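You operate a simulated robot arm through the tools that you are given. There is no shell and no other tool. Be economical: measure what you need, move in short steps, check, and stop when the job is done.

You run a simulated robot arm. Do the job below in one go: nothing can be reset, and whatever is moved stays where it is left.

TASK
Pump the card's volume through its two valves, then shut them.
Fine: the run ends at DONE; the other bags keep their water.
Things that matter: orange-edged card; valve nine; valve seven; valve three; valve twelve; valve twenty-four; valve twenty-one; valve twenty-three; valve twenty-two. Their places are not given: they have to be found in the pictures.

Only the result counts: the job must be done as asked and must still hold three seconds after the hand-in. Knocking over, shifting, dropping, spilling or breaking anything else fails it.

THE ROBOT
A 7-joint arm with a two-finger gripper, fixed in place. Base frame: the origin is at the foot of the arm, x ahead of it, y to its left, z up. Units: mm, rad, N and s.
With the tool pointing down near the work surface it reaches from about 380 to 800 mm from the base axis. Its first joint turns from -2.496 to 2.496 rad. Payload 2.45 kg.
The TCP is the grasp point between the finger pads, 26 mm short of the fingertips. In the tool frame z runs along the fingers and y along their closing line. The gripper opens to 96 mm. The gripper's body begins 69 mm behind the TCP.
Orientation is that of the tool frame in the base frame, as [roll, pitch, yaw] about the fixed x, y, z axes, in that order (R = Rz(yaw) Ry(pitch) Rx(roll)). With the fingers straight down and closing along the base's y, the tool's x points along the base's -x, its y along +y and its z along -z.

THE INTERFACE
- The arm moves only by the tool nudge_tool. Its argument "moves" is a list of rows, each a list of 3 entries, a list of its own where there are three numbers: the shift along the tool's x, y, z in m, then the turn, a rotation vector about the tool's x, y, z in degrees, then the gripper command, from -1 (shut) to 1 (fully open), values between in proportion. In form: [[[x, y, z], [rx, ry, rz], grip], ...]. A call has 1 to 20 rows; each row shifts and turns the commanded pose from where the row before left it, along the tool's axes as they then stand. A row lasts 0.2 s, in which the tool goes at most 50 mm and 0.15 rad; a call with a longer step from one row to the next is refused whole, and so is a gripper value outside its range. Where a pose cannot be reached the arm comes as near as it can. A force on the tool above 40 N (or 10 N above the force at the start of the call, whichever is more), or a blocked arm, ends the call early, and 0.2 s more pass. The fingers move at their own pace and stop on an object; they squeeze with about 31 N. The grip force told is the motor's: it shows also when the fingers shut on nothing. Time passes only in rows, and 0.2 s behind the last, so rows that do not move let the fingers close. It gives the time, the measured TCP pose, the force on the tool (base axes), the opening and the grip force at its end, in the units of the frame above (readings bear some noise), with the torque about the TCP (base axes, N m) and any sound that the robot's microphone picked up.
- Cameras (640 x 400 px; columns grow to the right, rows downward): "scene" is fixed at [49.7, 650.3, 1678.1]; the picture's right is [-0.53, -0.85, 0.00], its down [-0.50, 0.31, -0.81] and it looks along [0.69, -0.43, -0.59] (base axes); focal length 312 px, centre (320, 200). "wrist" rides on the gripper at [82, 3, -98] in the tool frame; the picture's right is [-0.04, 1.00, 0.00], its down [-0.73, -0.03, -0.68] and it looks along [-0.68, -0.03, 0.73] (tool axes); focal length 256 px, centre (320, 200).
- grab_frame(camera): a new picture of that camera. No time passes.
- lift_body(by): slides the trunk up (or, below 0, down) by that many mm; the arm rides with it, the base frame stays. It gives what a move gives, with no picture.
- point_at(camera, pixels): there is no depth. For up to 12 entries [column, row, z] of the newest picture of that camera ("zoom" is the newest enlarged one), the place [x, y] in the base frame at which the ray of that pixel passes the height z, good to about 3 mm. No time passes.
- enlarge(camera, box): a new picture of the part [left, top, right, bottom] of that camera's present view, enlarged. No time passes.
- sign_off(): hands the job in; it is judged then, once.

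Go step by step. Measure first, check grasps and placings, and put right what went wrong. The budget is 80 turns and 38 pictures, counting those below and the enlarged ones. Unless the task says otherwise, let go and move clear before handing in, and close with one line.

The tools are called after "Request:" by a JSON object that holds its "name" and its "arguments". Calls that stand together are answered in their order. nudge_tool: Moves the arm, as the interface text tells. Its arguments: {"type":"object","properties":{"moves":{"type":"array","items":{"type":"array"}}},"required":["moves"]} The other tools are called the same way: lift_body (by) slides the trunk up or down; grab_frame (camera) takes a picture; point_at (camera, pixels) gives the place at which the rays of pixels pass given heights; enlarge (camera, box) takes an enlarged picture of a part of a camera's view; sign_off () hands the job in.

At the start:

```text
clock: 0.0
eef_pos: [401.3, 45.8, 1336.9]
ee_rot: [-3.141, -0.001, 3.138]
ft_force: [-0.5, 0.3, -0.3]
ft_torque: [0.02, -0.01, 0.0]
width: 96.3
grasp_force: 0.0
trunk travel left (down, up): [-616.0, 24.0]
```

scene: 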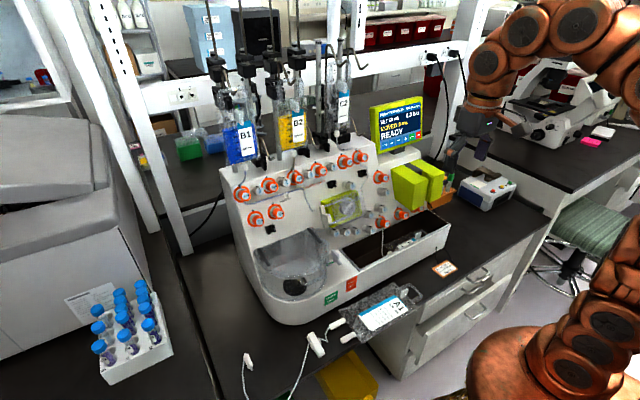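
wrist: 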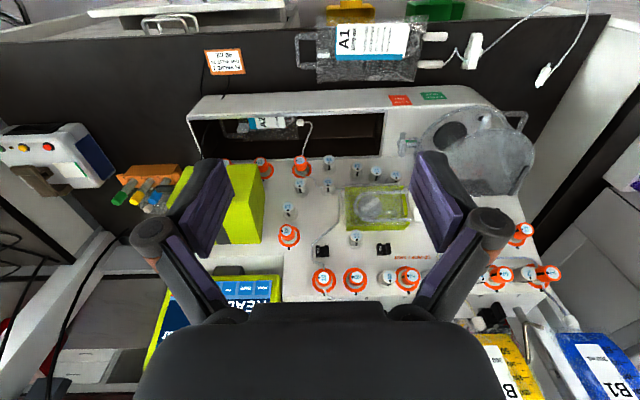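

The scene shows a pump machine with valves (around 235-400, 150-230), an orange-edged card at (444,268) and a READY screen at (398,122). I'll enlarge these.

Request:
{"name": "enlarge", "arguments": {"camera": "scene", "box": [415, 250, 475, 288]}}

Request:
{"name": "enlarge", "arguments": {"camera": "scene", "box": [220, 130, 420, 255]}}

Request:
{"name": "enlarge", "arguments": {"camera": "scene", "box": [360, 90, 440, 150]}}

Request:
{"name": "enlarge", "arguments": {"camera": "wrist", "box": [190, 40, 260, 84]}}

```text
10.53 times, centred on (445, 269) of scene
```

zoom: 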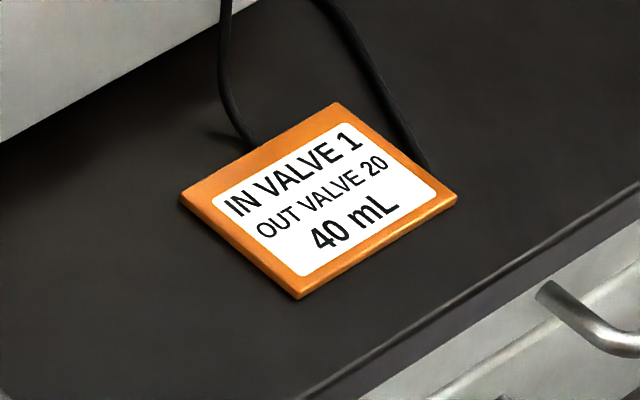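

```text
3.20 times, centred on (320, 192) of scene
```

zoom: 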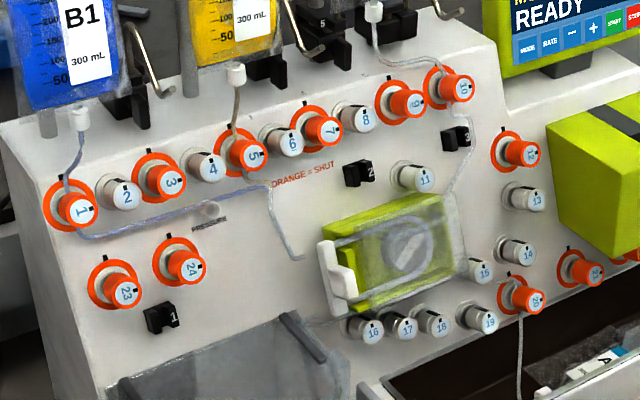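

```text
6.67 times, centred on (400, 120) of scene
```

zoom: 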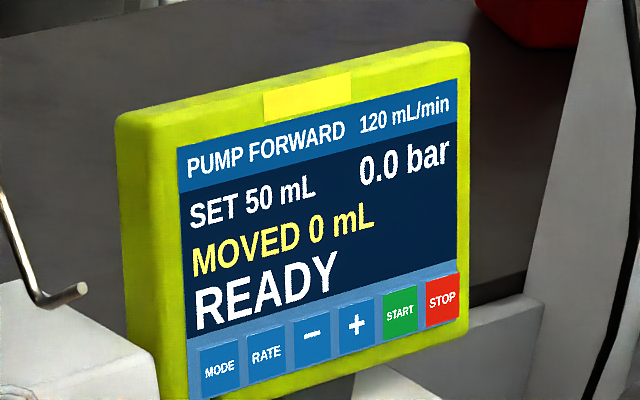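

```text
9.09 times, centred on (225, 62) of wrist
```

zoom: 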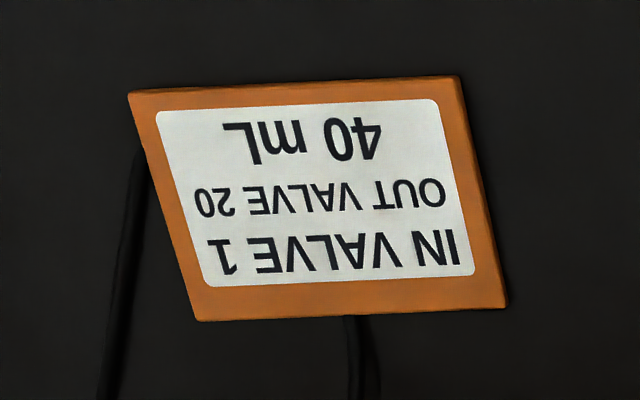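

The card says IN valve 1, OUT valve 20, 40 mL; the screen is set at 50 mL, pump forward, with 1 and 20 orange (shut). Next I'll see the panel from the wrist and triangulate.

Request:
{"name": "enlarge", "arguments": {"camera": "wrist", "box": [220, 140, 420, 300]}}

Request:
{"name": "enlarge", "arguments": {"camera": "wrist", "box": [440, 200, 580, 300]}}

Request:
{"name": "point_at", "arguments": {"camera": "scene", "pixels": [[243.4, 195.6, 900], [243.4, 195.6, 1100], [384.7, 222.2, 900], [384.7, 222.2, 1100], [444, 268, 800], [444, 268, 1000], [410, 129, 1000], [410, 129, 1200], [362, 157, 900], [362, 157, 1100]]}}

Request:
{"name": "point_at", "arguments": {"camera": "wrist", "pixels": [[546, 273, 900], [546, 273, 1100], [302, 165, 900], [302, 165, 1100], [225, 62, 800], [225, 62, 1000], [324, 280, 900], [324, 280, 1100]]}}

```text
2.50 times, centred on (320, 220) of wrist
```

zoom: 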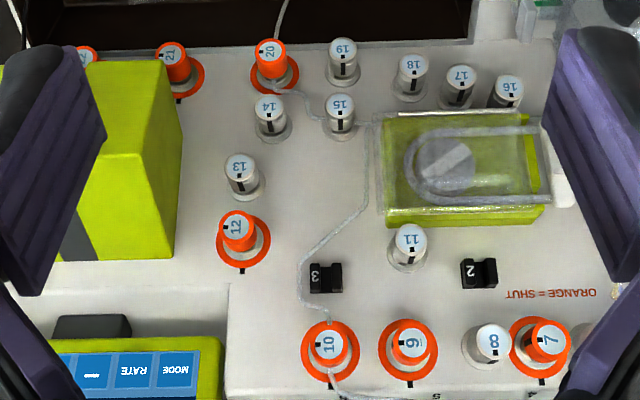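

```text
4.00 times, centred on (510, 250) of wrist
```

zoom: 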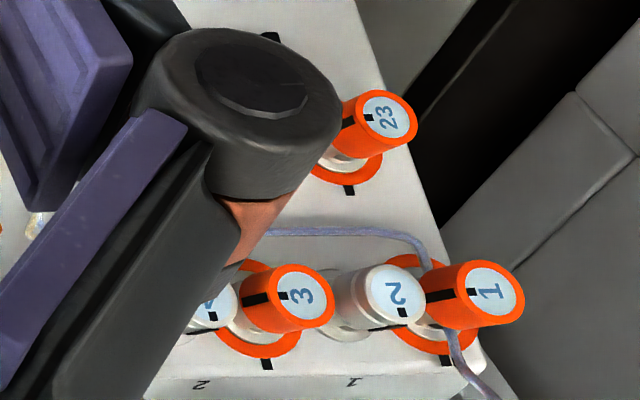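

```text
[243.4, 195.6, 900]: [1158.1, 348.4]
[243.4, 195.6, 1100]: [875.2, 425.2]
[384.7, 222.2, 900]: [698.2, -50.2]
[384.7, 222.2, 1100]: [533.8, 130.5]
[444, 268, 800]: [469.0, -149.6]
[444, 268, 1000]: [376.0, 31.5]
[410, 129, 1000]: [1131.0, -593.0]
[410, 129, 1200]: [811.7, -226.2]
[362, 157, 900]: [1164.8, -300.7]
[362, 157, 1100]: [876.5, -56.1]
```

```text
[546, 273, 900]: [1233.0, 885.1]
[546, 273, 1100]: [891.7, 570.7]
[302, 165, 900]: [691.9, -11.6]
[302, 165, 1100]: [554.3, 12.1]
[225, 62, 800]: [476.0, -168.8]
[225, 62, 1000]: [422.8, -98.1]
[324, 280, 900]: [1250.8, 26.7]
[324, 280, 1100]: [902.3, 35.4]
```

Triangulating gives valve 20 near (658,-6,949), valve 1 near (767,453,1175), valve 10 near (767,38,1177), table ~765; the panel faces the robot, steeply tilted. I'll move ahead a bit and tilt the tool toward the panel for a closer view.

Request:
{"name": "nudge_tool", "arguments": {"moves": [[[-0.03, 0, 0], [0, 0, 0], -1], [[-0.03, 0, 0], [0, 0, 0], -1], [[-0.03, 0, 0], [0, 0, 0], -1], [[0, 0, 0], [0, -8, 0], -1], [[0, 0, 0], [0, -8, 0], -1], [[0, 0, 0], [0, -8, 0], -1], [[0, 0, 0], [0, -8, 0], -1], [[0, 0, 0], [0, -8, 0], -1], [[0, 0, 0], [0, -8, 0], -1], [[0, 0, 0], [0, -8, 0], -1], [[0, 0, 0], [0, -8, 0], -1], [[0, 0, 0], [0, 0, 0], -1]]}}

Request:
{"name": "grab_frame", "arguments": {"camera": "wrist"}}

```text
clock: 2.6
eef_pos: [454.8, 45.8, 1330.0]
ee_rot: [3.141, 1.117, 3.141]
ft_force: [-0.8, 0.5, 0.3]
ft_torque: [0.0, -0.01, 0.01]
width: 0.0
grasp_force: 28.7
out of reach, approached as far as the arm can: row 2, 3
trunk travel left (down, up): [-616.0, 24.0]
```

```text
29 pictures are left
```

wrist: 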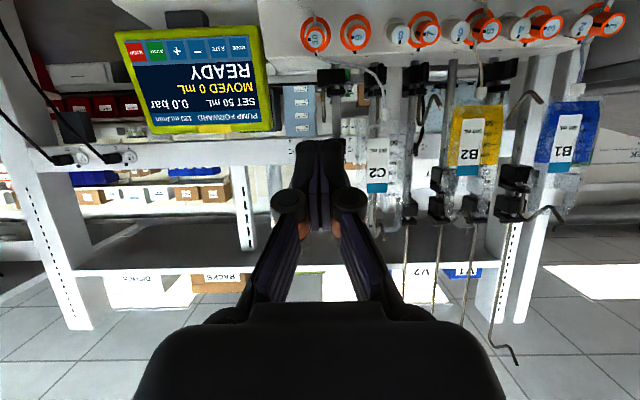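

The tool is tilted 64° and sees the top row and screen. I lower the trunk by 200 mm to face the panel.

Request:
{"name": "lift_body", "arguments": {"by": -220}}

Request:
{"name": "grab_frame", "arguments": {"camera": "wrist"}}

```text
clock: 4.9
eef_pos: [461.2, 45.9, 1102.9]
ee_rot: [-3.129, 1.09, -3.13]
ft_force: [-0.2, -0.3, -0.8]
ft_torque: [0.06, 0.0, 0.0]
width: 0.0
grasp_force: 28.2
trunk travel left (down, up): [-396.0, 244.0]
```

```text
28 pictures are left
```

wrist: 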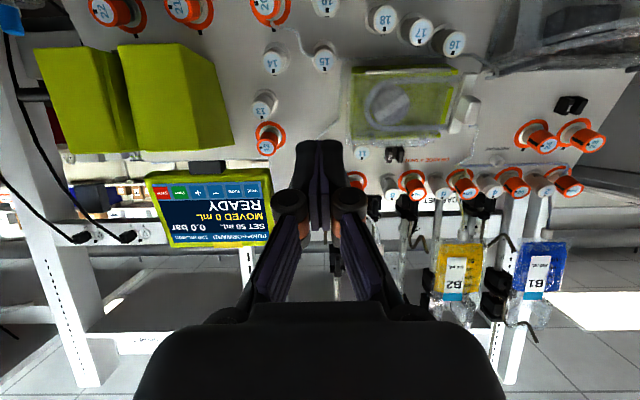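

The screen (210,210) and valves 20 (268,8) and 1 (565,186) are in view; I enlarge them for the marks.

Request:
{"name": "enlarge", "arguments": {"camera": "wrist", "box": [440, 100, 620, 212]}}

Request:
{"name": "enlarge", "arguments": {"camera": "wrist", "box": [140, 150, 300, 250]}}

Request:
{"name": "point_at", "arguments": {"camera": "wrist", "pixels": [[570, 186, 1150], [570, 186, 1200], [180, 192, 1100], [180, 192, 1200], [216, 190, 1100], [216, 190, 1200], [268, 8, 920], [268, 8, 970], [157, 178, 1100], [157, 178, 1200]]}}

Request:
{"name": "point_at", "arguments": {"camera": "scene", "pixels": [[420, 136.8, 1100], [420, 136.8, 1200], [406.8, 140.2, 1100], [406.8, 140.2, 1200]]}}

```text
3.56 times, centred on (530, 156) of wrist
```

zoom: 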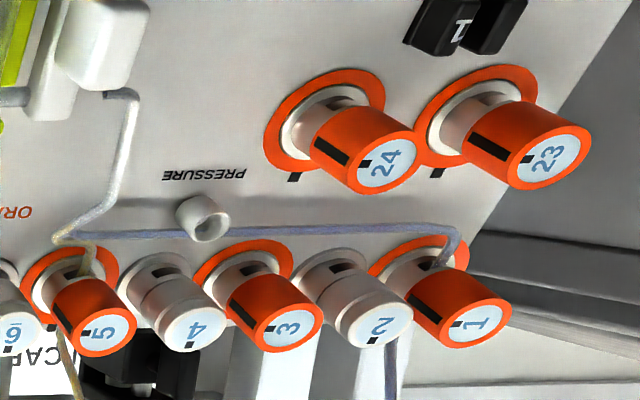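

```text
4.00 times, centred on (220, 200) of wrist
```

zoom: 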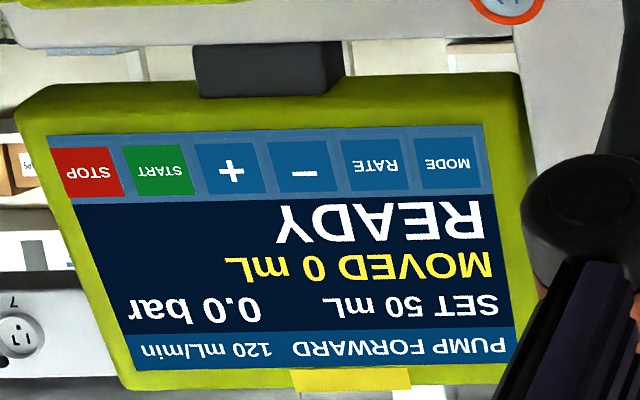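

```text
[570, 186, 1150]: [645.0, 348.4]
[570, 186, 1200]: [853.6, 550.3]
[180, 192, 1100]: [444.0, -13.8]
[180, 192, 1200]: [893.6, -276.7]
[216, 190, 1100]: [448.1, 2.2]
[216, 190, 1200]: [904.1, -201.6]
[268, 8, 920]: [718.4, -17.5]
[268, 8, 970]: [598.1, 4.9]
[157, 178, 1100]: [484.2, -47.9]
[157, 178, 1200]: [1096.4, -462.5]
```

```text
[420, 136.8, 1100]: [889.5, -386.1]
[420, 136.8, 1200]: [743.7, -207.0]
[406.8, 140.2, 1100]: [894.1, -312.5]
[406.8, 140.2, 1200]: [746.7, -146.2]
```

Valve 1 and 20 have their mark to the right of the tick (seen from the front), so each needs a 90° counter-clockwise turn to open; the caps are ~34 mm and ~46 mm apart. First the screen: raise the trunk 100 and move toward it for a closer look.

Request:
{"name": "lift_body", "arguments": {"by": 100}}

Request:
{"name": "nudge_tool", "arguments": {"moves": [[[-0.005, -0.03, 0.016], [0, 0, 0], -1], [[-0.005, -0.03, 0.016], [0, 0, 0], -1], [[-0.005, -0.03, 0.016], [0, 0, 0], -1], [[-0.005, -0.03, 0.016], [0, 0, 0], -1], [[-0.005, -0.03, 0.016], [0, 0, 0], -1], [[-0.005, -0.03, 0.016], [0, 0, 0], -1], [[0, 0, 0], [0, 0, 0], -1]]}}

Request:
{"name": "grab_frame", "arguments": {"camera": "wrist"}}

```text
clock: 6.3
eef_pos: [455.9, 44.9, 1209.2]
ee_rot: [-3.141, 1.12, 3.14]
ft_force: [0.0, 0.0, -0.5]
ft_torque: [-0.02, 0.01, 0.01]
width: 0.0
grasp_force: 28.5
trunk travel left (down, up): [-496.0, 144.0]
```

```text
clock: 7.9
eef_pos: [554.0, -136.8, 1193.6]
ee_rot: [-3.141, 1.117, 3.14]
ft_force: [0.0, -0.1, 0.6]
ft_torque: [0.0, -0.02, -0.01]
width: 0.0
grasp_force: 28.1
trunk travel left (down, up): [-496.0, 144.0]
```

```text
25 pictures are left
```

wrist: 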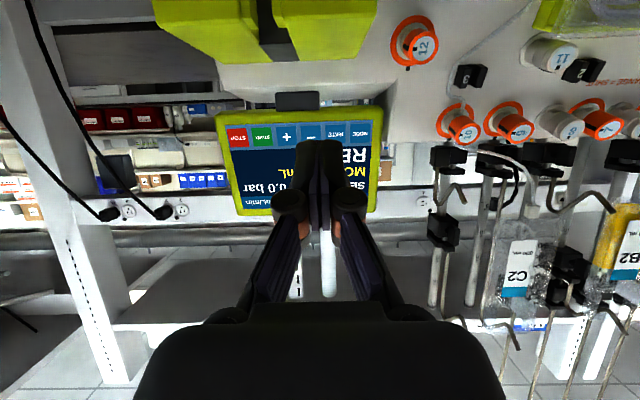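

My earlier scene zoom was widened (window 352–448), so START is at scene (412,136.8) and minus at (398.8,140.2). Re-triangulate with the wrist pixels START (262,137), minus (311,133).

Request:
{"name": "point_at", "arguments": {"camera": "scene", "pixels": [[412, 136.8, 1150], [412, 136.8, 1180], [398.8, 140.2, 1150], [398.8, 140.2, 1180], [382.0, 145.2, 1180], [400, 111, 1240]]}}

Request:
{"name": "enlarge", "arguments": {"camera": "wrist", "box": [210, 95, 402, 215]}}

```text
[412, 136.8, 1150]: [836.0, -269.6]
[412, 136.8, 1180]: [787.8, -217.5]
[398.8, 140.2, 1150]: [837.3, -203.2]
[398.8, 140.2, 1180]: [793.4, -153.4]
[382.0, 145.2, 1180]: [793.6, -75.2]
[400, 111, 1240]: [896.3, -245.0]
```

```text
3.33 times, centred on (306, 155) of wrist
```

zoom: 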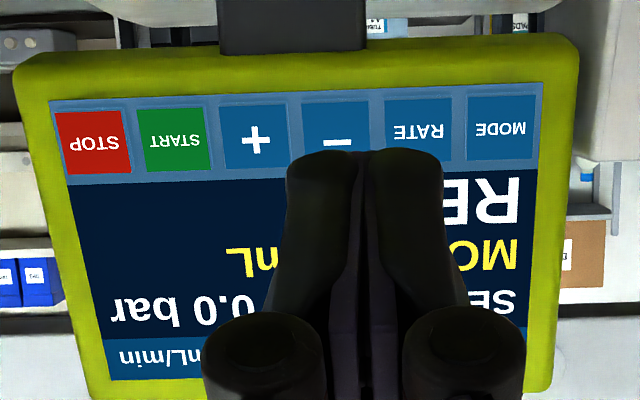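

Both cameras now agree: START ≈ (786,-219,1180), minus ≈ (790,-154,1181). I approach the minus button, stopping about 30 mm short.

Request:
{"name": "nudge_tool", "arguments": {"moves": [[[-0.0153, -0.0029, 0.0269], [0, 0, 0], -1], [[-0.0153, -0.0029, 0.0269], [0, 0, 0], -1], [[-0.0153, -0.0029, 0.0269], [0, 0, 0], -1], [[-0.0153, -0.0029, 0.0269], [0, 0, 0], -1], [[-0.0153, -0.0029, 0.0269], [0, 0, 0], -1], [[-0.0153, -0.0029, 0.0269], [0, 0, 0], -1], [[0, 0, 0], [0, 0, 0], -1]]}}

Request:
{"name": "grab_frame", "arguments": {"camera": "wrist"}}

```text
clock: 9.5
eef_pos: [740.1, -152.4, 1203.5]
ee_rot: [3.14, 1.116, 3.139]
ft_force: [0.5, 0.0, -0.7]
ft_torque: [-0.02, 0.01, -0.05]
width: 0.0
grasp_force: 28.0
trunk travel left (down, up): [-496.0, 144.0]
```

```text
23 pictures are left
```

wrist: 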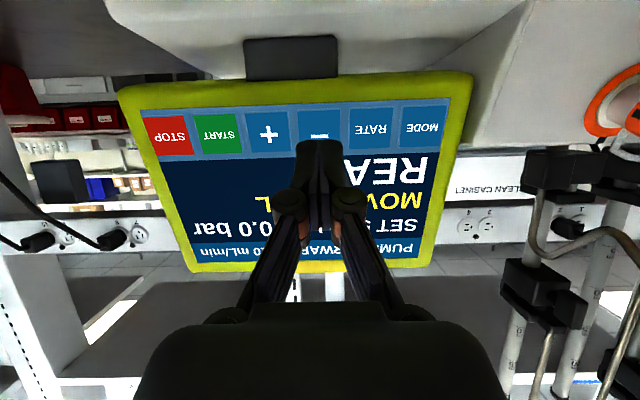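

Fingertips (319,145) line up with the minus (320,135) along the tool axis. I push forward gently ~27 mm and read the force.

Request:
{"name": "nudge_tool", "arguments": {"moves": [[[0, 0, 0.01], [0, 0, 0], -1], [[0, 0, 0.008], [0, 0, 0], -1], [[0, 0, 0.003], [0, 0, 0], -1], [[0, 0, 0.003], [0, 0, 0], -1], [[0, 0, 0.003], [0, 0, 0], -1]]}}

Request:
{"name": "enlarge", "arguments": {"camera": "scene", "box": [352, 90, 448, 150]}}

```text
clock: 10.7
eef_pos: [765.1, -152.8, 1193.5]
ee_rot: [3.141, 1.116, 3.139]
ft_force: [-0.2, -0.1, 0.0]
ft_torque: [0.03, 0.05, -0.01]
width: 0.4
grasp_force: 27.8
trunk travel left (down, up): [-496.0, 144.0]
```

```text
6.67 times, centred on (400, 120) of scene
```

zoom: 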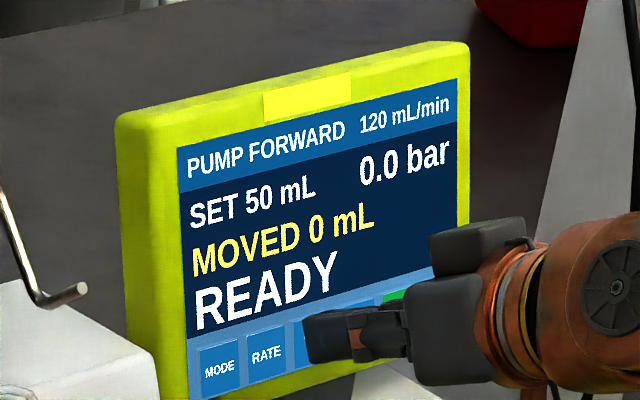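

No contact yet, SET still 50. I keep pushing in 2 mm steps.

Request:
{"name": "nudge_tool", "arguments": {"moves": [[[0, 0, 0.002], [0, 0, 0], -1], [[0, 0, 0.002], [0, 0, 0], -1], [[0, 0, 0.002], [0, 0, 0], -1]]}}

```text
clock: 11.5
eef_pos: [768.8, -151.2, 1190.7]
ee_rot: [-3.141, 1.116, 3.14]
ft_force: [-1.9, -0.3, 0.9]
ft_torque: [0.0, -0.05, -0.02]
width: 6.0
grasp_force: 28.4
trunk travel left (down, up): [-496.0, 144.0]
heard: click
```

A click was heard. I back off 15 mm and check the screen.

Request:
{"name": "nudge_tool", "arguments": {"moves": [[[0, 0, -0.008], [0, 0, 0], -1], [[0, 0, -0.007], [0, 0, 0], -1], [[0, 0, 0], [0, 0, 0], -1]]}}

Request:
{"name": "enlarge", "arguments": {"camera": "scene", "box": [352, 90, 448, 150]}}

```text
clock: 12.3
eef_pos: [755.1, -152.7, 1197.9]
ee_rot: [-3.14, 1.118, 3.14]
ft_force: [-0.1, -0.1, 0.5]
ft_torque: [0.0, -0.01, -0.01]
width: 0.0
grasp_force: 28.5
trunk travel left (down, up): [-496.0, 144.0]
```

```text
6.67 times, centred on (400, 120) of scene
```

zoom: 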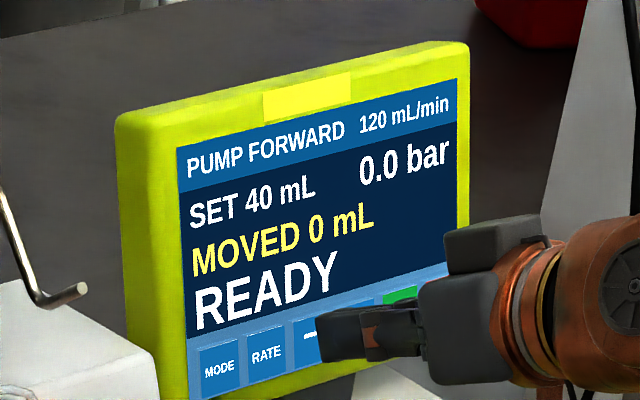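

SET now reads 40 mL. For valve 20 I want the camera away from the tray rim, so I back off the screen and roll the tool by +180° in free space (camera on top).

Request:
{"name": "nudge_tool", "arguments": {"moves": [[[0.017, 0, -0.035], [0, 0, 0], -1], [[0.017, 0, -0.035], [0, 0, 0], -1], [[0.017, 0, -0.035], [0, 0, 0], -1], [[0.017, 0, -0.035], [0, 0, 0], -1], [[0, 0, 0], [0, 0, 8.4], -1], [[0, 0, 0], [0, 0, 8.4], -1], [[0, 0, 0], [0, 0, 8.4], -1], [[0, 0, 0], [0, 0, 8.4], -1], [[0, 0, 0], [0, 0, 8.4], -1], [[0, 0, 0], [0, 0, 8.4], -1], [[0, 0, 0], [0, 0, 8.4], -1], [[0, 0, 0], [0, 0, 8.4], -1], [[0, 0, 0], [0, 0, 8.4], -1], [[0, 0, 0], [0, 0, 8.4], -1], [[0, 0, 0], [0, 0, 6], -1]]}}

Request:
{"name": "nudge_tool", "arguments": {"moves": [[[0, 0, 0], [0, 0, 8.4], -1], [[0, 0, 0], [0, 0, 8.4], -1], [[0, 0, 0], [0, 0, 8.4], -1], [[0, 0, 0], [0, 0, 8.4], -1], [[0, 0, 0], [0, 0, 8.4], -1], [[0, 0, 0], [0, 0, 8.4], -1], [[0, 0, 0], [0, 0, 8.4], -1], [[0, 0, 0], [0, 0, 8.4], -1], [[0, 0, 0], [0, 0, 8.4], -1], [[0, 0, 0], [0, 0, 8.4], -1], [[0, 0, 0], [0, 0, 6], -1]]}}

```text
clock: 15.5
eef_pos: [600.0, -152.4, 1197.4]
ee_rot: [2.025, -0.002, 1.57]
ft_force: [-0.3, 0.7, 0.3]
ft_torque: [0.0, 0.01, -0.02]
width: 0.0
grasp_force: 28.6
trunk travel left (down, up): [-496.0, 144.0]
```

```text
clock: 17.9
eef_pos: [600.4, -153.1, 1197.3]
ee_rot: [-3.137, -1.117, -0.004]
ft_force: [0.5, 0.1, -0.1]
ft_torque: [0.01, 0.02, -0.01]
width: 0.0
grasp_force: 28.8
trunk travel left (down, up): [-496.0, 144.0]
```

Roll succeeded; camera is on top now. I shift to y≈-7 and lower the trunk to face valve 20 with gripper partly open.

Request:
{"name": "nudge_tool", "arguments": {"moves": [[[-0.0025, -0.0365, -0.005], [0, 0, 0], 0], [[-0.0025, -0.0365, -0.005], [0, 0, 0], 0], [[-0.0025, -0.0365, -0.005], [0, 0, 0], 0], [[-0.0025, -0.0365, -0.005], [0, 0, 0], 0]]}}

Request:
{"name": "lift_body", "arguments": {"by": -205}}

Request:
{"name": "grab_frame", "arguments": {"camera": "wrist"}}

```text
clock: 18.9
eef_pos: [577.7, -4.9, 1198.2]
ee_rot: [3.141, -1.119, -0.003]
ft_force: [-0.2, -0.9, -1.1]
ft_torque: [0.02, -0.01, 0.03]
width: 48.0
grasp_force: 0.1
trunk travel left (down, up): [-496.0, 144.0]
```

```text
clock: 21.1
eef_pos: [577.6, -3.8, 992.8]
ee_rot: [3.14, -1.117, -0.002]
ft_force: [0.1, -1.2, 0.1]
ft_torque: [0.02, 0.02, -0.02]
width: 48.0
grasp_force: 0.1
trunk travel left (down, up): [-291.0, 349.0]
```

```text
20 pictures are left
```

wrist: 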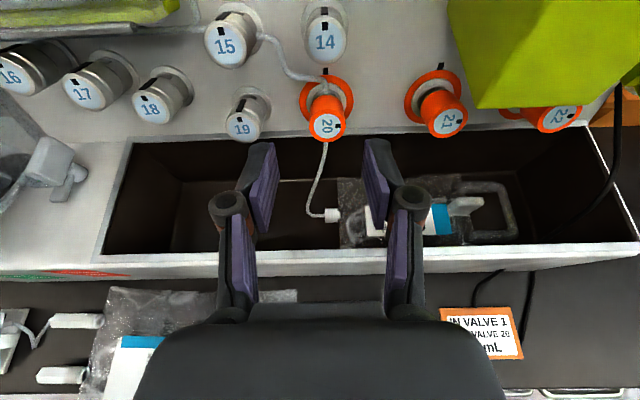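

Valve 20's cap (325,127) lies ~86 mm ahead along the tool axis, 12 mm toward tool -x and ~3 mm in +y; cap ≈29 mm. I align laterally and approach 50 mm, then check.

Request:
{"name": "nudge_tool", "arguments": {"moves": [[[-0.0117, 0.0027, 0.0], [0, 0, 0], 0], [[0, 0, 0.02], [0, 0, 0], 0], [[0, 0, 0.02], [0, 0, 0], 0], [[0, 0, 0.01], [0, 0, 0], 0], [[0, 0, 0.0], [0, 0, 0], 0]]}}

Request:
{"name": "grab_frame", "arguments": {"camera": "wrist"}}

```text
clock: 22.3
eef_pos: [616.9, -7.8, 959.1]
ee_rot: [3.14, -1.118, 0.0]
ft_force: [0.1, 0.0, 0.7]
ft_torque: [0.01, 0.0, 0.0]
width: 48.3
grasp_force: 0.1
trunk travel left (down, up): [-291.0, 349.0]
```

```text
19 pictures are left
```

wrist: 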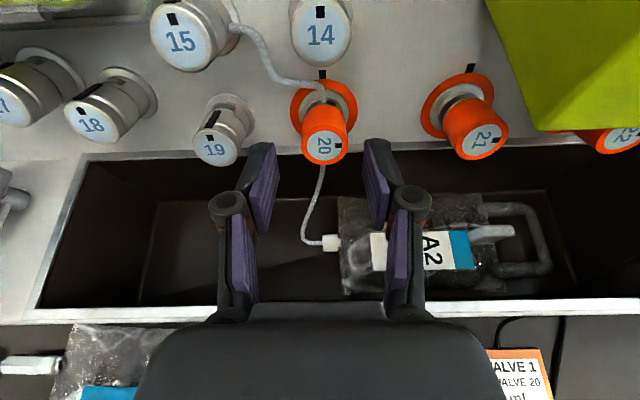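

Cap at (325,146) matches the predicted ~37 mm ahead, centred. I advance 28 mm and close on it.

Request:
{"name": "nudge_tool", "arguments": {"moves": [[[0, 0, 0.014], [0, 0, 0], 0], [[0, 0, 0.014], [0, 0, 0], 0], [[0, 0, 0], [0, 0, 0], -1], [[0, 0, 0], [0, 0, 0], -1], [[0, 0, 0], [0, 0, 0], -1], [[0, 0, 0], [0, 0, 0], -1]]}}

Request:
{"name": "grab_frame", "arguments": {"camera": "wrist"}}

```text
clock: 23.7
eef_pos: [642.6, -11.1, 947.4]
ee_rot: [3.141, -1.116, -0.007]
ft_force: [1.3, -22.9, -2.5]
ft_torque: [-0.36, -0.02, -0.84]
width: 26.4
grasp_force: 45.0
trunk travel left (down, up): [-291.0, 349.0]
```

```text
18 pictures are left
```

wrist: 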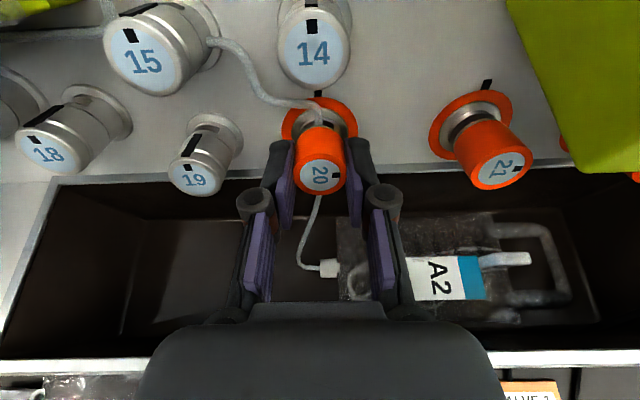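

Gripped at 26.4 mm with -23 N side load, so my axis is ~4-5 mm off; I shift tool +y 5 mm to relieve it.

Request:
{"name": "nudge_tool", "arguments": {"moves": [[[0, 0.003, 0], [0, 0, 0], -1], [[0, 0.002, 0], [0, 0, 0], -1]]}}

```text
clock: 24.3
eef_pos: [642.8, -10.9, 948.2]
ee_rot: [-3.141, -1.116, 0.004]
ft_force: [3.2, -1.7, 4.3]
ft_torque: [0.17, 0.16, 0.29]
width: 26.4
grasp_force: 44.6
trunk travel left (down, up): [-291.0, 349.0]
```

Side load is gone. Now I turn counter-clockwise by 45° first and check.

Request:
{"name": "nudge_tool", "arguments": {"moves": [[[0, 0, 0], [0, 0, -7.5], -1], [[0, 0, 0], [0, 0, -7.5], -1], [[0, 0, 0], [0, 0, -7.5], -1], [[0, 0, 0], [0, 0, -7.5], -1], [[0, 0, 0], [0, 0, -7.5], -1], [[0, 0, 0], [0, 0, -7.5], -1]]}}

```text
clock: 25.7
eef_pos: [641.7, -11.9, 948.2]
ee_rot: [2.172, -0.686, 1.16]
ft_force: [-3.4, 15.4, 6.5]
ft_torque: [-0.33, -0.04, -0.82]
width: 26.6
grasp_force: 44.8
trunk travel left (down, up): [-291.0, 349.0]
```

Turning goes smoothly with modest load. I continue the other 45°.

Request:
{"name": "nudge_tool", "arguments": {"moves": [[[0, 0, 0], [0, 0, -7.5], -1], [[0, 0, 0], [0, 0, -7.5], -1], [[0, 0, 0], [0, 0, -7.5], -1], [[0, 0, 0], [0, 0, -7.5], -1], [[0, 0, 0], [0, 0, -7.5], -1], [[0, 0, 0], [0, 0, -7.5], -1]]}}

Request:
{"name": "enlarge", "arguments": {"camera": "scene", "box": [340, 180, 436, 240]}}

```text
clock: 27.1
eef_pos: [643.0, -12.2, 949.2]
ee_rot: [2.022, 0.003, 1.57]
ft_force: [9.6, 11.7, 13.1]
ft_torque: [0.02, -1.02, -0.76]
width: 26.9
grasp_force: 45.3
trunk travel left (down, up): [-291.0, 349.0]
```

```text
6.67 times, centred on (388, 210) of scene
```

zoom: 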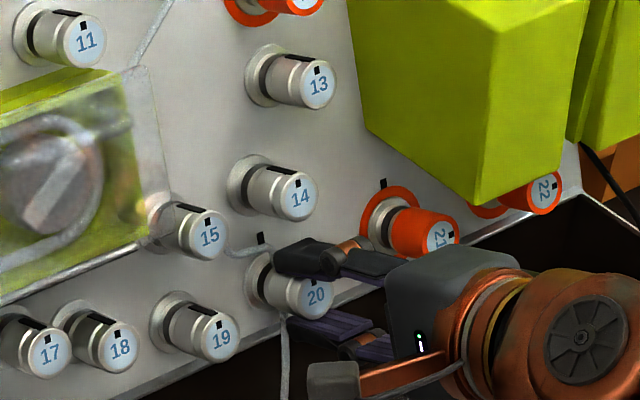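

Valve 20 has gone grey with upright number: open. I release and back off 90 mm along the tool axis.

Request:
{"name": "nudge_tool", "arguments": {"moves": [[[0, 0, 0], [0, 0, 0], 0], [[0, 0, 0], [0, 0, 0], 0], [[0, 0, 0], [0, 0, 0], 0], [[0, 0, -0.03], [0, 0, 0], 0], [[0, 0, -0.03], [0, 0, 0], 0], [[0, 0, -0.03], [0, 0, 0], 0], [[0, 0, 0], [0, 0, 0], 0]]}}

```text
clock: 28.7
eef_pos: [560.0, -11.0, 984.8]
ee_rot: [2.025, 0.001, 1.568]
ft_force: [0.0, 0.4, 0.4]
ft_torque: [0.01, 0.01, 0.0]
width: 47.9
grasp_force: 0.1
trunk travel left (down, up): [-291.0, 349.0]
```

Released cleanly. Now raise the trunk and travel to valve 1's area, then roll +45°.

Request:
{"name": "lift_body", "arguments": {"by": 226}}

Request:
{"name": "nudge_tool", "arguments": {"moves": [[[0.04, 0, 0], [0, 0, 0], 0], [[0.046, 0, 0], [0, 0, 0], 0], [[0.046, 0, 0], [0, 0, 0], 0], [[0.046, 0, 0], [0, 0, 0], 0], [[0.046, 0, 0], [0, 0, 0], 0], [[0.046, 0, 0], [0, 0, 0], 0], [[0.046, 0, 0], [0, 0, 0], 0], [[0.046, 0, 0], [0, 0, 0], 0], [[0.046, 0, 0], [0, 0, 0], 0], [[0.046, 0, 0], [0, 0, 0], 0], [[0, 0, 0], [0, 0, 7.5], 0], [[0, 0, 0], [0, 0, 7.5], 0], [[0, 0, 0], [0, 0, 7.5], 0], [[0, 0, 0], [0, 0, 7.5], 0], [[0, 0, 0], [0, 0, 7.5], 0], [[0, 0, 0], [0, 0, 7.5], 0], [[0, 0, 0], [0, 0, 0], 0]]}}

Request:
{"name": "grab_frame", "arguments": {"camera": "wrist"}}

```text
clock: 31.1
eef_pos: [560.5, -13.1, 1211.0]
ee_rot: [2.024, 0.001, 1.569]
ft_force: [0.6, 0.0, 0.1]
ft_torque: [-0.04, -0.01, 0.01]
width: 48.1
grasp_force: 0.1
trunk travel left (down, up): [-517.0, 123.0]
```

```text
clock: 32.4
eef_pos: [548.0, 259.7, 1256.3]
ee_rot: [2.086, -0.353, 1.628]
ft_force: [0.3, -0.3, 0.3]
ft_torque: [-0.01, 0.0, 0.03]
width: 48.3
grasp_force: 0.1
trunk travel left (down, up): [-517.0, 123.0]
stopped in row 6: the arm was blocked; the commanded pose is now the measured one
```

```text
16 pictures are left
```

wrist: 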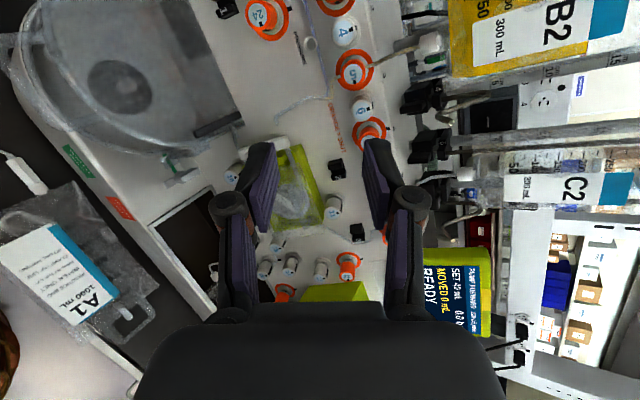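

The arm hit a joint limit in this roll (no contact force; pose tilted). I roll back by -110° so the camera is below again, then re-evaluate.

Request:
{"name": "nudge_tool", "arguments": {"moves": [[[0, 0, 0], [0, 0, -8], 0], [[0, 0, 0], [0, 0, -8], 0], [[0, 0, 0], [0, 0, -8], 0], [[0, 0, 0], [0, 0, -8], 0], [[0, 0, 0], [0, 0, -8], 0], [[0, 0, 0], [0, 0, -8], 0], [[0, 0, 0], [0, 0, -8], 0], [[0, 0, 0], [0, 0, -8], 0], [[0, 0, 0], [0, 0, -8], 0], [[0, 0, 0], [0, 0, -8], 0], [[0, 0, 0], [0, 0, -8], 0], [[0, 0, 0], [0, 0, -8], 0], [[0, 0, 0], [0, 0, -7], 0], [[0, 0, 0], [0, 0, -7], 0], [[0, 0, 0], [0, 0, 0], 0]]}}

```text
clock: 35.6
eef_pos: [546.9, 260.6, 1257.8]
ee_rot: [3.046, 1.09, -2.995]
ft_force: [0.1, -0.6, 0.3]
ft_torque: [0.02, 0.01, 0.0]
width: 48.1
grasp_force: 0.0
trunk travel left (down, up): [-517.0, 123.0]
```

The orientation is near the original one with a 14° yaw error. I correct it and move in y toward valve 1.

Request:
{"name": "nudge_tool", "arguments": {"moves": [[[0, 0, 0], [6.45, -0.3, 3.35], 0], [[0, 0, 0], [6.45, -0.3, 3.35], 0], [[0, 0, 0], [0, -1.5, -2.8], 0], [[0, 0.038, 0], [0, 0, 0], 0], [[0, 0.038, 0], [0, 0, 0], 0], [[0, 0.038, 0], [0, 0, 0], 0], [[0, 0.038, 0], [0, 0, 0], 0], [[0, 0.038, 0], [0, 0, 0], 0], [[0, 0, 0], [0, 0, 0], 0]]}}

```text
clock: 37.6
eef_pos: [547.9, 451.6, 1256.2]
ee_rot: [3.138, 1.117, 3.134]
ft_force: [0.7, -0.7, 0.4]
ft_torque: [-0.01, 0.01, -0.04]
width: 47.8
grasp_force: 0.0
trunk travel left (down, up): [-517.0, 123.0]
```

Orientation and reach are good at (548,452,1256). I roll +45° and approach 50 mm, then look.

Request:
{"name": "nudge_tool", "arguments": {"moves": [[[0, 0, 0], [0, 0, 7.5], -0.17], [[0, 0, 0], [0, 0, 7.5], -0.17], [[0, 0, 0], [0, 0, 7.5], -0.17], [[0, 0, 0], [0, 0, 7.5], -0.17], [[0, 0, 0], [0, 0, 7.5], -0.17], [[0, 0, 0], [0, 0, 7.5], -0.17], [[0, 0, 0.035], [0, 0, 0], -0.17], [[0, 0, 0.035], [0, 0, 0], -0.17], [[0, 0, 0.03], [0, 0, 0], -0.17], [[0, 0, 0], [0, 0, 0], -0.17]]}}

Request:
{"name": "grab_frame", "arguments": {"camera": "wrist"}}

```text
clock: 39.8
eef_pos: [637.3, 450.2, 1213.7]
ee_rot: [2.171, 0.688, 1.979]
ft_force: [0.7, -0.4, 0.4]
ft_torque: [0.03, 0.02, 0.01]
width: 39.6
grasp_force: 0.1
trunk travel left (down, up): [-517.0, 123.0]
```

```text
15 pictures are left
```

wrist: 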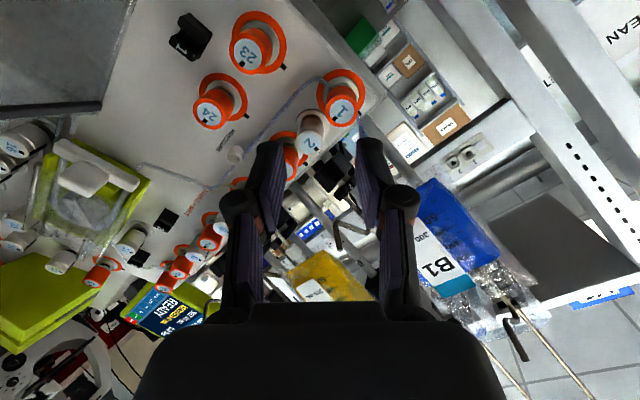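

Valve 1's face at (341,109) is ~129 mm ahead, offset tool (-17,+18) mm. I align and advance 75 mm, then check.

Request:
{"name": "nudge_tool", "arguments": {"moves": [[[-0.017, 0.0177, 0], [0, 0, 0], -0.17], [[0, 0, 0.025], [0, 0, 0], -0.17], [[0, 0, 0.025], [0, 0, 0], -0.17], [[0, 0, 0.025], [0, 0, 0], -0.17], [[0, 0, 0], [0, 0, 0], -0.17]]}}

Request:
{"name": "grab_frame", "arguments": {"camera": "wrist"}}

```text
clock: 41.0
eef_pos: [716.1, 451.6, 1202.6]
ee_rot: [2.173, 0.687, 1.979]
ft_force: [-0.1, -0.6, -0.2]
ft_torque: [0.0, 0.01, 0.01]
width: 39.7
grasp_force: 0.0
trunk travel left (down, up): [-517.0, 123.0]
```

```text
14 pictures are left
```

wrist: 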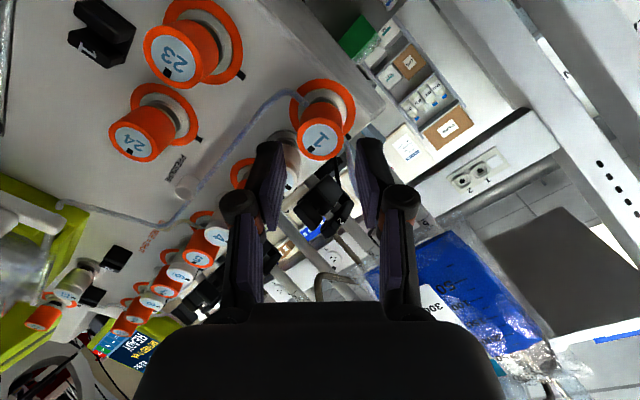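

Cap 1 (319,141) is centred, ~50 mm ahead. I shift 3.5 mm in tool -x, advance 39 mm and close.

Request:
{"name": "nudge_tool", "arguments": {"moves": [[[-0.0035, 0, 0], [0, 0, 0], -0.17], [[0, 0, 0.015], [0, 0, 0], -0.17], [[0, 0, 0.014], [0, 0, 0], -0.17], [[0, 0, 0.01], [0, 0, 0], -0.17], [[0, 0, 0], [0, 0, 0], -0.17]]}}

Request:
{"name": "grab_frame", "arguments": {"camera": "wrist"}}

```text
clock: 41.8
eef_pos: [732.7, 453.1, 1200.1]
ee_rot: [2.163, 0.689, 1.981]
ft_force: [-30.8, -7.6, 8.4]
ft_torque: [-0.44, 0.56, -1.05]
width: 53.2
grasp_force: 9.9
trunk travel left (down, up): [-517.0, 123.0]
stopped in row 4: the force on the tool passed its limit at 47 N (the readings are from after the stop); the commanded pose is now the measured one
```

```text
13 pictures are left
```

wrist: 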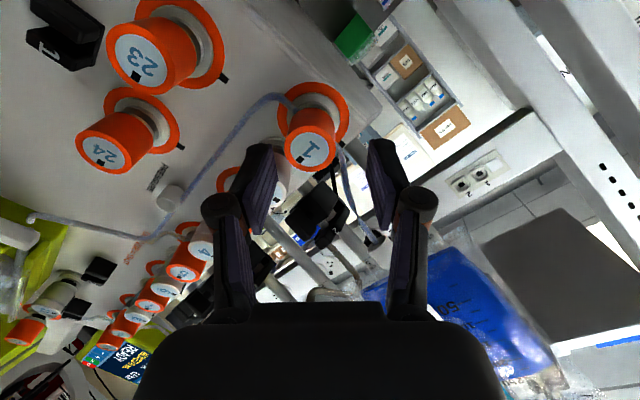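

The approach stopped on contact: axial push of ~31 N and the fingers were pried to 53 mm, with the contact near the left finger. I enlarge the view around the fingertips before moving.

Request:
{"name": "enlarge", "arguments": {"camera": "wrist", "box": [200, 70, 424, 210]}}

Request:
{"name": "enlarge", "arguments": {"camera": "scene", "box": [200, 150, 296, 210]}}

```text
2.86 times, centred on (312, 140) of wrist
```

zoom: 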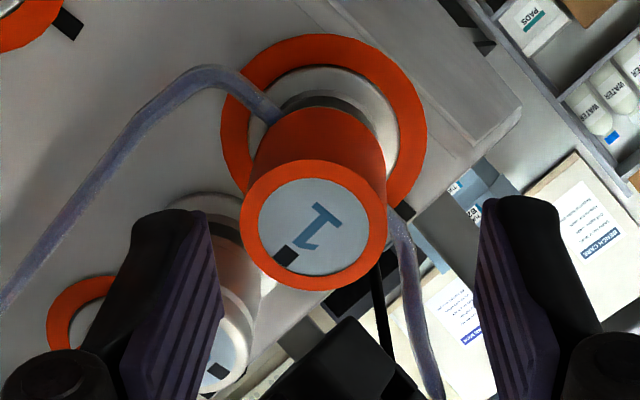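

```text
6.67 times, centred on (248, 180) of scene
```

zoom: 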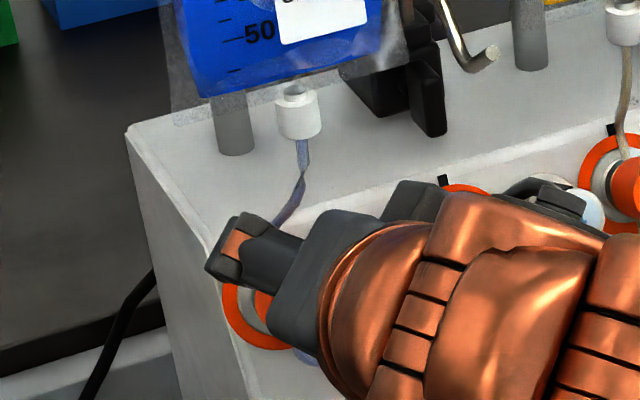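

The left fingertip ran onto valve 2's cap face (gap between caps only ~11 mm), so the fingers must stay near vertical here. I retreat 60 mm and test rolling to +90°.

Request:
{"name": "nudge_tool", "arguments": {"moves": [[[0, 0, -0.02], [0, 0, 0], -0.17], [[0, 0, -0.02], [0, 0, 0], -0.17], [[0, 0, -0.02], [0, 0, 0], -0.17], [[0, 0, 0], [0, 0, 7.5], -0.17], [[0, 0, 0], [0, 0, 7.5], -0.17], [[0, 0, 0], [0, 0, 7.5], -0.17], [[0, 0, 0], [0, 0, 7.5], -0.17], [[0, 0, 0], [0, 0, 7.5], -0.17], [[0, 0, 0], [0, 0, 7.5], -0.17], [[0, 0, 0], [0, 0, 0], -0.17]]}}

```text
clock: 44.0
eef_pos: [683.6, 452.1, 1224.1]
ee_rot: [2.019, -0.003, 1.57]
ft_force: [0.7, 0.6, -0.7]
ft_torque: [-0.01, 0.02, -0.01]
width: 39.7
grasp_force: 0.1
trunk travel left (down, up): [-517.0, 123.0]
```

Roll +90 is reached fine here. I roll on to about +120° and look.

Request:
{"name": "nudge_tool", "arguments": {"moves": [[[0, 0, 0], [0, 0, 7.5], -0.17], [[0, 0, 0], [0, 0, 7.5], -0.17], [[0, 0, 0], [0, 0, 7.5], -0.17], [[0, 0, 0], [0, 0, 7.5], -0.17], [[0, 0, 0], [0, 0, 0], -0.17]]}}

Request:
{"name": "grab_frame", "arguments": {"camera": "wrist"}}

```text
clock: 45.2
eef_pos: [684.8, 453.6, 1222.6]
ee_rot: [2.079, -0.47, 1.326]
ft_force: [0.1, -0.3, 0.5]
ft_torque: [0.02, 0.0, 0.0]
width: 39.8
grasp_force: 0.1
trunk travel left (down, up): [-517.0, 123.0]
```

```text
10 pictures are left
```

wrist: 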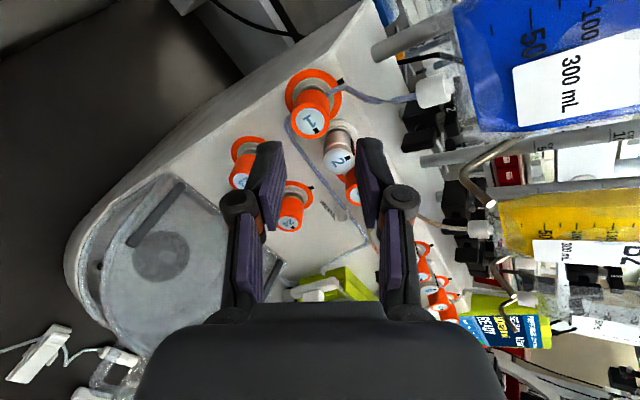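

Now near (685,454,1223) at roll 120°, cap 1 at (309,122). Combining views and the contact depth, the face is ~81 mm ahead, offset tool (-4,-5). I align, advance 68 mm and close.

Request:
{"name": "nudge_tool", "arguments": {"moves": [[[-0.004, -0.005, 0], [0, 0, 0], -0.17], [[0, 0, 0.02], [0, 0, 0], -0.17], [[0, 0, 0.02], [0, 0, 0], -0.17], [[0, 0, 0.01], [0, 0, 0], -0.17], [[0, 0, 0.006], [0, 0, 0], -0.17], [[0, 0, 0.006], [0, 0, 0], -0.17], [[0, 0, 0.006], [0, 0, 0], -0.17], [[0, 0, 0], [0, 0, 0], -0.17]]}}

Request:
{"name": "grab_frame", "arguments": {"camera": "wrist"}}

```text
clock: 47.0
eef_pos: [743.1, 451.5, 1188.1]
ee_rot: [2.079, -0.47, 1.326]
ft_force: [0.0, -0.9, 0.0]
ft_torque: [0.01, -0.02, -0.01]
width: 39.9
grasp_force: 0.2
trunk travel left (down, up): [-517.0, 123.0]
```

```text
9 pictures are left
```

wrist: 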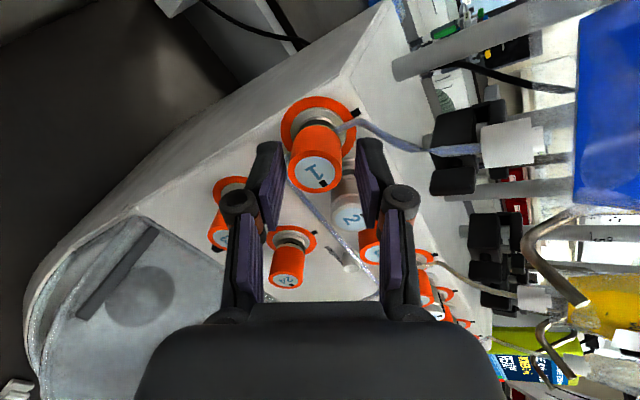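

The cap (316,172) sits between the fingers without contact. I go 4 mm deeper and close.

Request:
{"name": "nudge_tool", "arguments": {"moves": [[[0, 0, 0.004], [0, 0, 0], -0.17], [[0, 0, 0], [0, 0, 0], -1], [[0, 0, 0], [0, 0, 0], -1], [[0, 0, 0], [0, 0, 0], -1]]}}

```text
clock: 48.0
eef_pos: [746.8, 451.7, 1185.3]
ee_rot: [2.079, -0.468, 1.328]
ft_force: [-7.1, 0.4, -8.2]
ft_torque: [-0.03, -0.64, -0.01]
width: 26.9
grasp_force: 45.1
trunk travel left (down, up): [-517.0, 123.0]
```

Good grip at 26.9 mm with mild load. I relieve 2 mm and turn counter-clockwise 60°.

Request:
{"name": "nudge_tool", "arguments": {"moves": [[[-0.001, -0.0017, 0], [0, 0, 0], -1], [[0, 0, 0], [0, 0, -7.5], -1], [[0, 0, 0], [0, 0, -7.5], -1], [[0, 0, 0], [0, 0, -7.5], -1], [[0, 0, 0], [0, 0, -7.5], -1], [[0, 0, 0], [0, 0, -7.5], -1], [[0, 0, 0], [0, 0, -7.5], -1], [[0, 0, 0], [0, 0, -7.5], -1], [[0, 0, 0], [0, 0, -7.5], -1]]}}

```text
clock: 49.7
eef_pos: [746.6, 452.5, 1187.4]
ee_rot: [2.025, 0.228, 1.687]
ft_force: [9.2, 7.5, 0.2]
ft_torque: [0.09, -1.03, 0.08]
width: 26.3
grasp_force: 45.2
trunk travel left (down, up): [-517.0, 123.0]
stopped in row 8: the force on the tool passed its limit at 42 N (the readings are from after the stop); the commanded pose is now the measured one
```

Turned about 45° before the force limit (now only ~12 N). I release slightly, roll back to 120°, and regrasp.

Request:
{"name": "nudge_tool", "arguments": {"moves": [[[0, 0, 0], [0, 0, 0], -0.2], [[0, 0, 0], [0, 0, 0], -0.2], [[0, 0, 0], [0, 0, 7.5], -0.2], [[0, 0, 0], [0, 0, 7.5], -0.2], [[0, 0, 0], [0, 0, 7.5], -0.2], [[0, 0, 0], [0, 0, 7.5], -0.2], [[0, 0, 0], [0, 0, 7.5], -0.2], [[0, 0, 0], [0, 0, 7.5], -0.2], [[0, 0, 0], [0, 0, 0], -0.2]]}}

Request:
{"name": "grab_frame", "arguments": {"camera": "wrist"}}

```text
clock: 51.7
eef_pos: [744.8, 451.5, 1188.9]
ee_rot: [2.075, -0.478, 1.326]
ft_force: [-0.4, -0.2, -0.1]
ft_torque: [0.0, -0.03, 0.0]
width: 38.3
grasp_force: 0.1
trunk travel left (down, up): [-517.0, 123.0]
```

```text
8 pictures are left
```

wrist: 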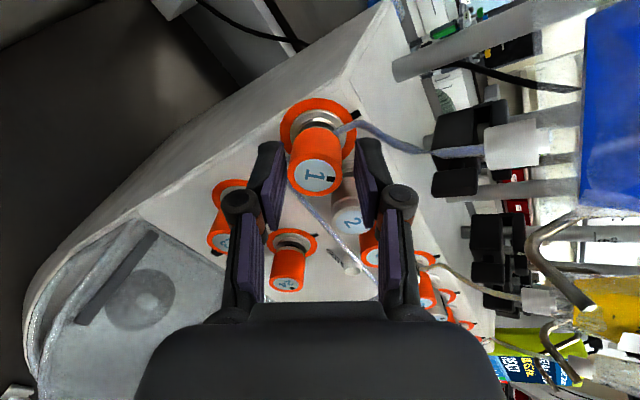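

Cap 1's mark moved from (320,184) to (331,178): about 45° done. I regrasp and read the load.

Request:
{"name": "nudge_tool", "arguments": {"moves": [[[0, 0, 0], [0, 0, 0], -1], [[0, 0, 0], [0, 0, 0], -1], [[0, 0, 0], [0, 0, 0], -1]]}}

Request:
{"name": "nudge_tool", "arguments": {"moves": [[[0, 0, 0], [0, 0, -6], -1], [[0, 0, 0], [0, 0, -6], -1], [[0, 0, 0], [0, 0, -6], -1]]}}

```text
clock: 52.5
eef_pos: [744.2, 453.1, 1186.4]
ee_rot: [2.077, -0.477, 1.328]
ft_force: [-8.5, 2.0, -9.4]
ft_torque: [0.07, -0.43, 0.15]
width: 27.0
grasp_force: 44.5
trunk travel left (down, up): [-517.0, 123.0]
```

```text
clock: 53.3
eef_pos: [746.6, 451.9, 1187.2]
ee_rot: [2.023, -0.197, 1.482]
ft_force: [-6.3, 9.4, -7.3]
ft_torque: [-0.29, -0.42, -0.68]
width: 26.6
grasp_force: 44.7
trunk travel left (down, up): [-517.0, 123.0]
```

Load moderate (~13 N). I relieve ~2 mm and continue turning 30° more.

Request:
{"name": "nudge_tool", "arguments": {"moves": [[[0.0015, -0.002, 0], [0, 0, -5], -1], [[0, 0, 0], [0, 0, -6], -1], [[0, 0, 0], [0, 0, -6], -1], [[0, 0, 0], [0, 0, -6], -1]]}}

Request:
{"name": "nudge_tool", "arguments": {"moves": [[[0, 0, 0], [0, 0, -5], -1], [[0, 0, 0], [0, 0, -4], -1]]}}

Request:
{"name": "enlarge", "arguments": {"camera": "wrist", "box": [240, 100, 400, 200]}}

```text
clock: 54.3
eef_pos: [744.9, 452.9, 1186.2]
ee_rot: [2.016, 0.163, 1.652]
ft_force: [5.8, 10.4, 11.4]
ft_torque: [-0.29, -0.99, -0.69]
width: 26.6
grasp_force: 44.8
trunk travel left (down, up): [-517.0, 123.0]
```

```text
clock: 54.9
eef_pos: [744.9, 452.0, 1186.7]
ee_rot: [2.034, 0.306, 1.725]
ft_force: [14.1, 10.8, 19.2]
ft_torque: [0.28, -1.2, -0.21]
width: 26.4
grasp_force: 45.0
trunk travel left (down, up): [-517.0, 123.0]
```

```text
4.00 times, centred on (320, 150) of wrist
```

zoom: 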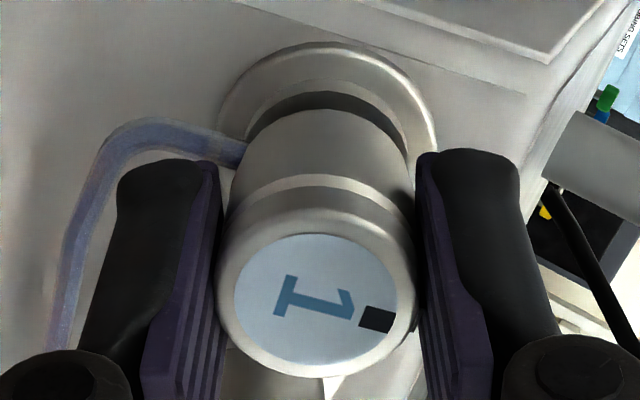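

Valve 1 is now grey: open. I release, retreat, and roll back toward 0° for travel to START.

Request:
{"name": "nudge_tool", "arguments": {"moves": [[[0, 0, 0], [0, 0, 0], -0.17], [[0, 0, 0], [0, 0, 0], -0.17], [[0, 0, -0.03], [0, 0, 0], -0.17], [[0, 0, -0.04], [0, 0, 0], -0.17], [[0, 0, -0.04], [0, 0, 0], -0.17], [[0, 0, 0], [0, 0, -8], -0.17], [[0, 0, 0], [0, 0, -8], -0.17], [[0, 0, 0], [0, 0, -8], -1], [[0, 0, 0], [0, 0, -8], -1], [[0, 0, 0], [0, 0, -8], -1], [[0, 0, 0], [0, 0, -8], -1], [[0, 0, 0], [0, 0, -8], -1], [[0, 0, 0], [0, 0, -8], -1], [[0, 0, 0], [0, 0, -5], -1], [[0, 0, 0], [0, 0, 0], -1]]}}

```text
clock: 58.1
eef_pos: [645.5, 451.8, 1232.2]
ee_rot: [3.087, 1.126, 3.084]
ft_force: [-0.4, -0.2, 0.0]
ft_torque: [0.01, 0.0, -0.02]
width: 0.0
grasp_force: 29.0
trunk travel left (down, up): [-517.0, 123.0]
```

Orientation is restored; I travel at x≈600 to in front of START.

Request:
{"name": "nudge_tool", "arguments": {"moves": [[[0.00275, -0.0419, -0.0018], [0, 0, -1.6], -1], [[0.00275, -0.0419, -0.0018], [0, 0, 0], -1], [[0.00275, -0.0419, -0.0018], [0, 0, 0], -1], [[0.00275, -0.0419, -0.0018], [0, 0, 0], -1], [[0.00275, -0.0419, -0.0018], [0, 0, 0], -1], [[0.00275, -0.0419, -0.0018], [0, 0, 0], -1], [[0.00275, -0.0419, -0.0018], [0, 0, 0], -1], [[0.00275, -0.0419, -0.0018], [0, 0, 0], -1], [[0.00275, -0.0419, -0.0018], [0, 0, 0], -1], [[0.00275, -0.0419, -0.0018], [0, 0, 0], -1], [[0.00275, -0.0419, -0.0018], [0, 0, 0], -1], [[0.00275, -0.0419, -0.0018], [0, 0, 0], -1], [[0.00275, -0.0419, -0.0018], [0, 0, 0], -1], [[0.00275, -0.0419, -0.0018], [0, 0, 0], -1], [[0.00275, -0.0419, -0.0018], [0, 0, 0], -1], [[0.00275, -0.0419, -0.0018], [0, 0, 0], -1], [[0, 0, 0], [0, 0, 0], -1]]}}

```text
clock: 61.7
eef_pos: [698.1, -155.7, 1312.4]
ee_rot: [3.141, 1.127, -3.138]
ft_force: [-0.9, -0.1, -0.1]
ft_torque: [-0.01, 0.02, -0.01]
width: 0.0
grasp_force: 28.4
out of reach, approached as far as the arm can: row 2, 3, 4, 5, 6, 7, 8, 9, 10, 11
trunk travel left (down, up): [-517.0, 123.0]
```

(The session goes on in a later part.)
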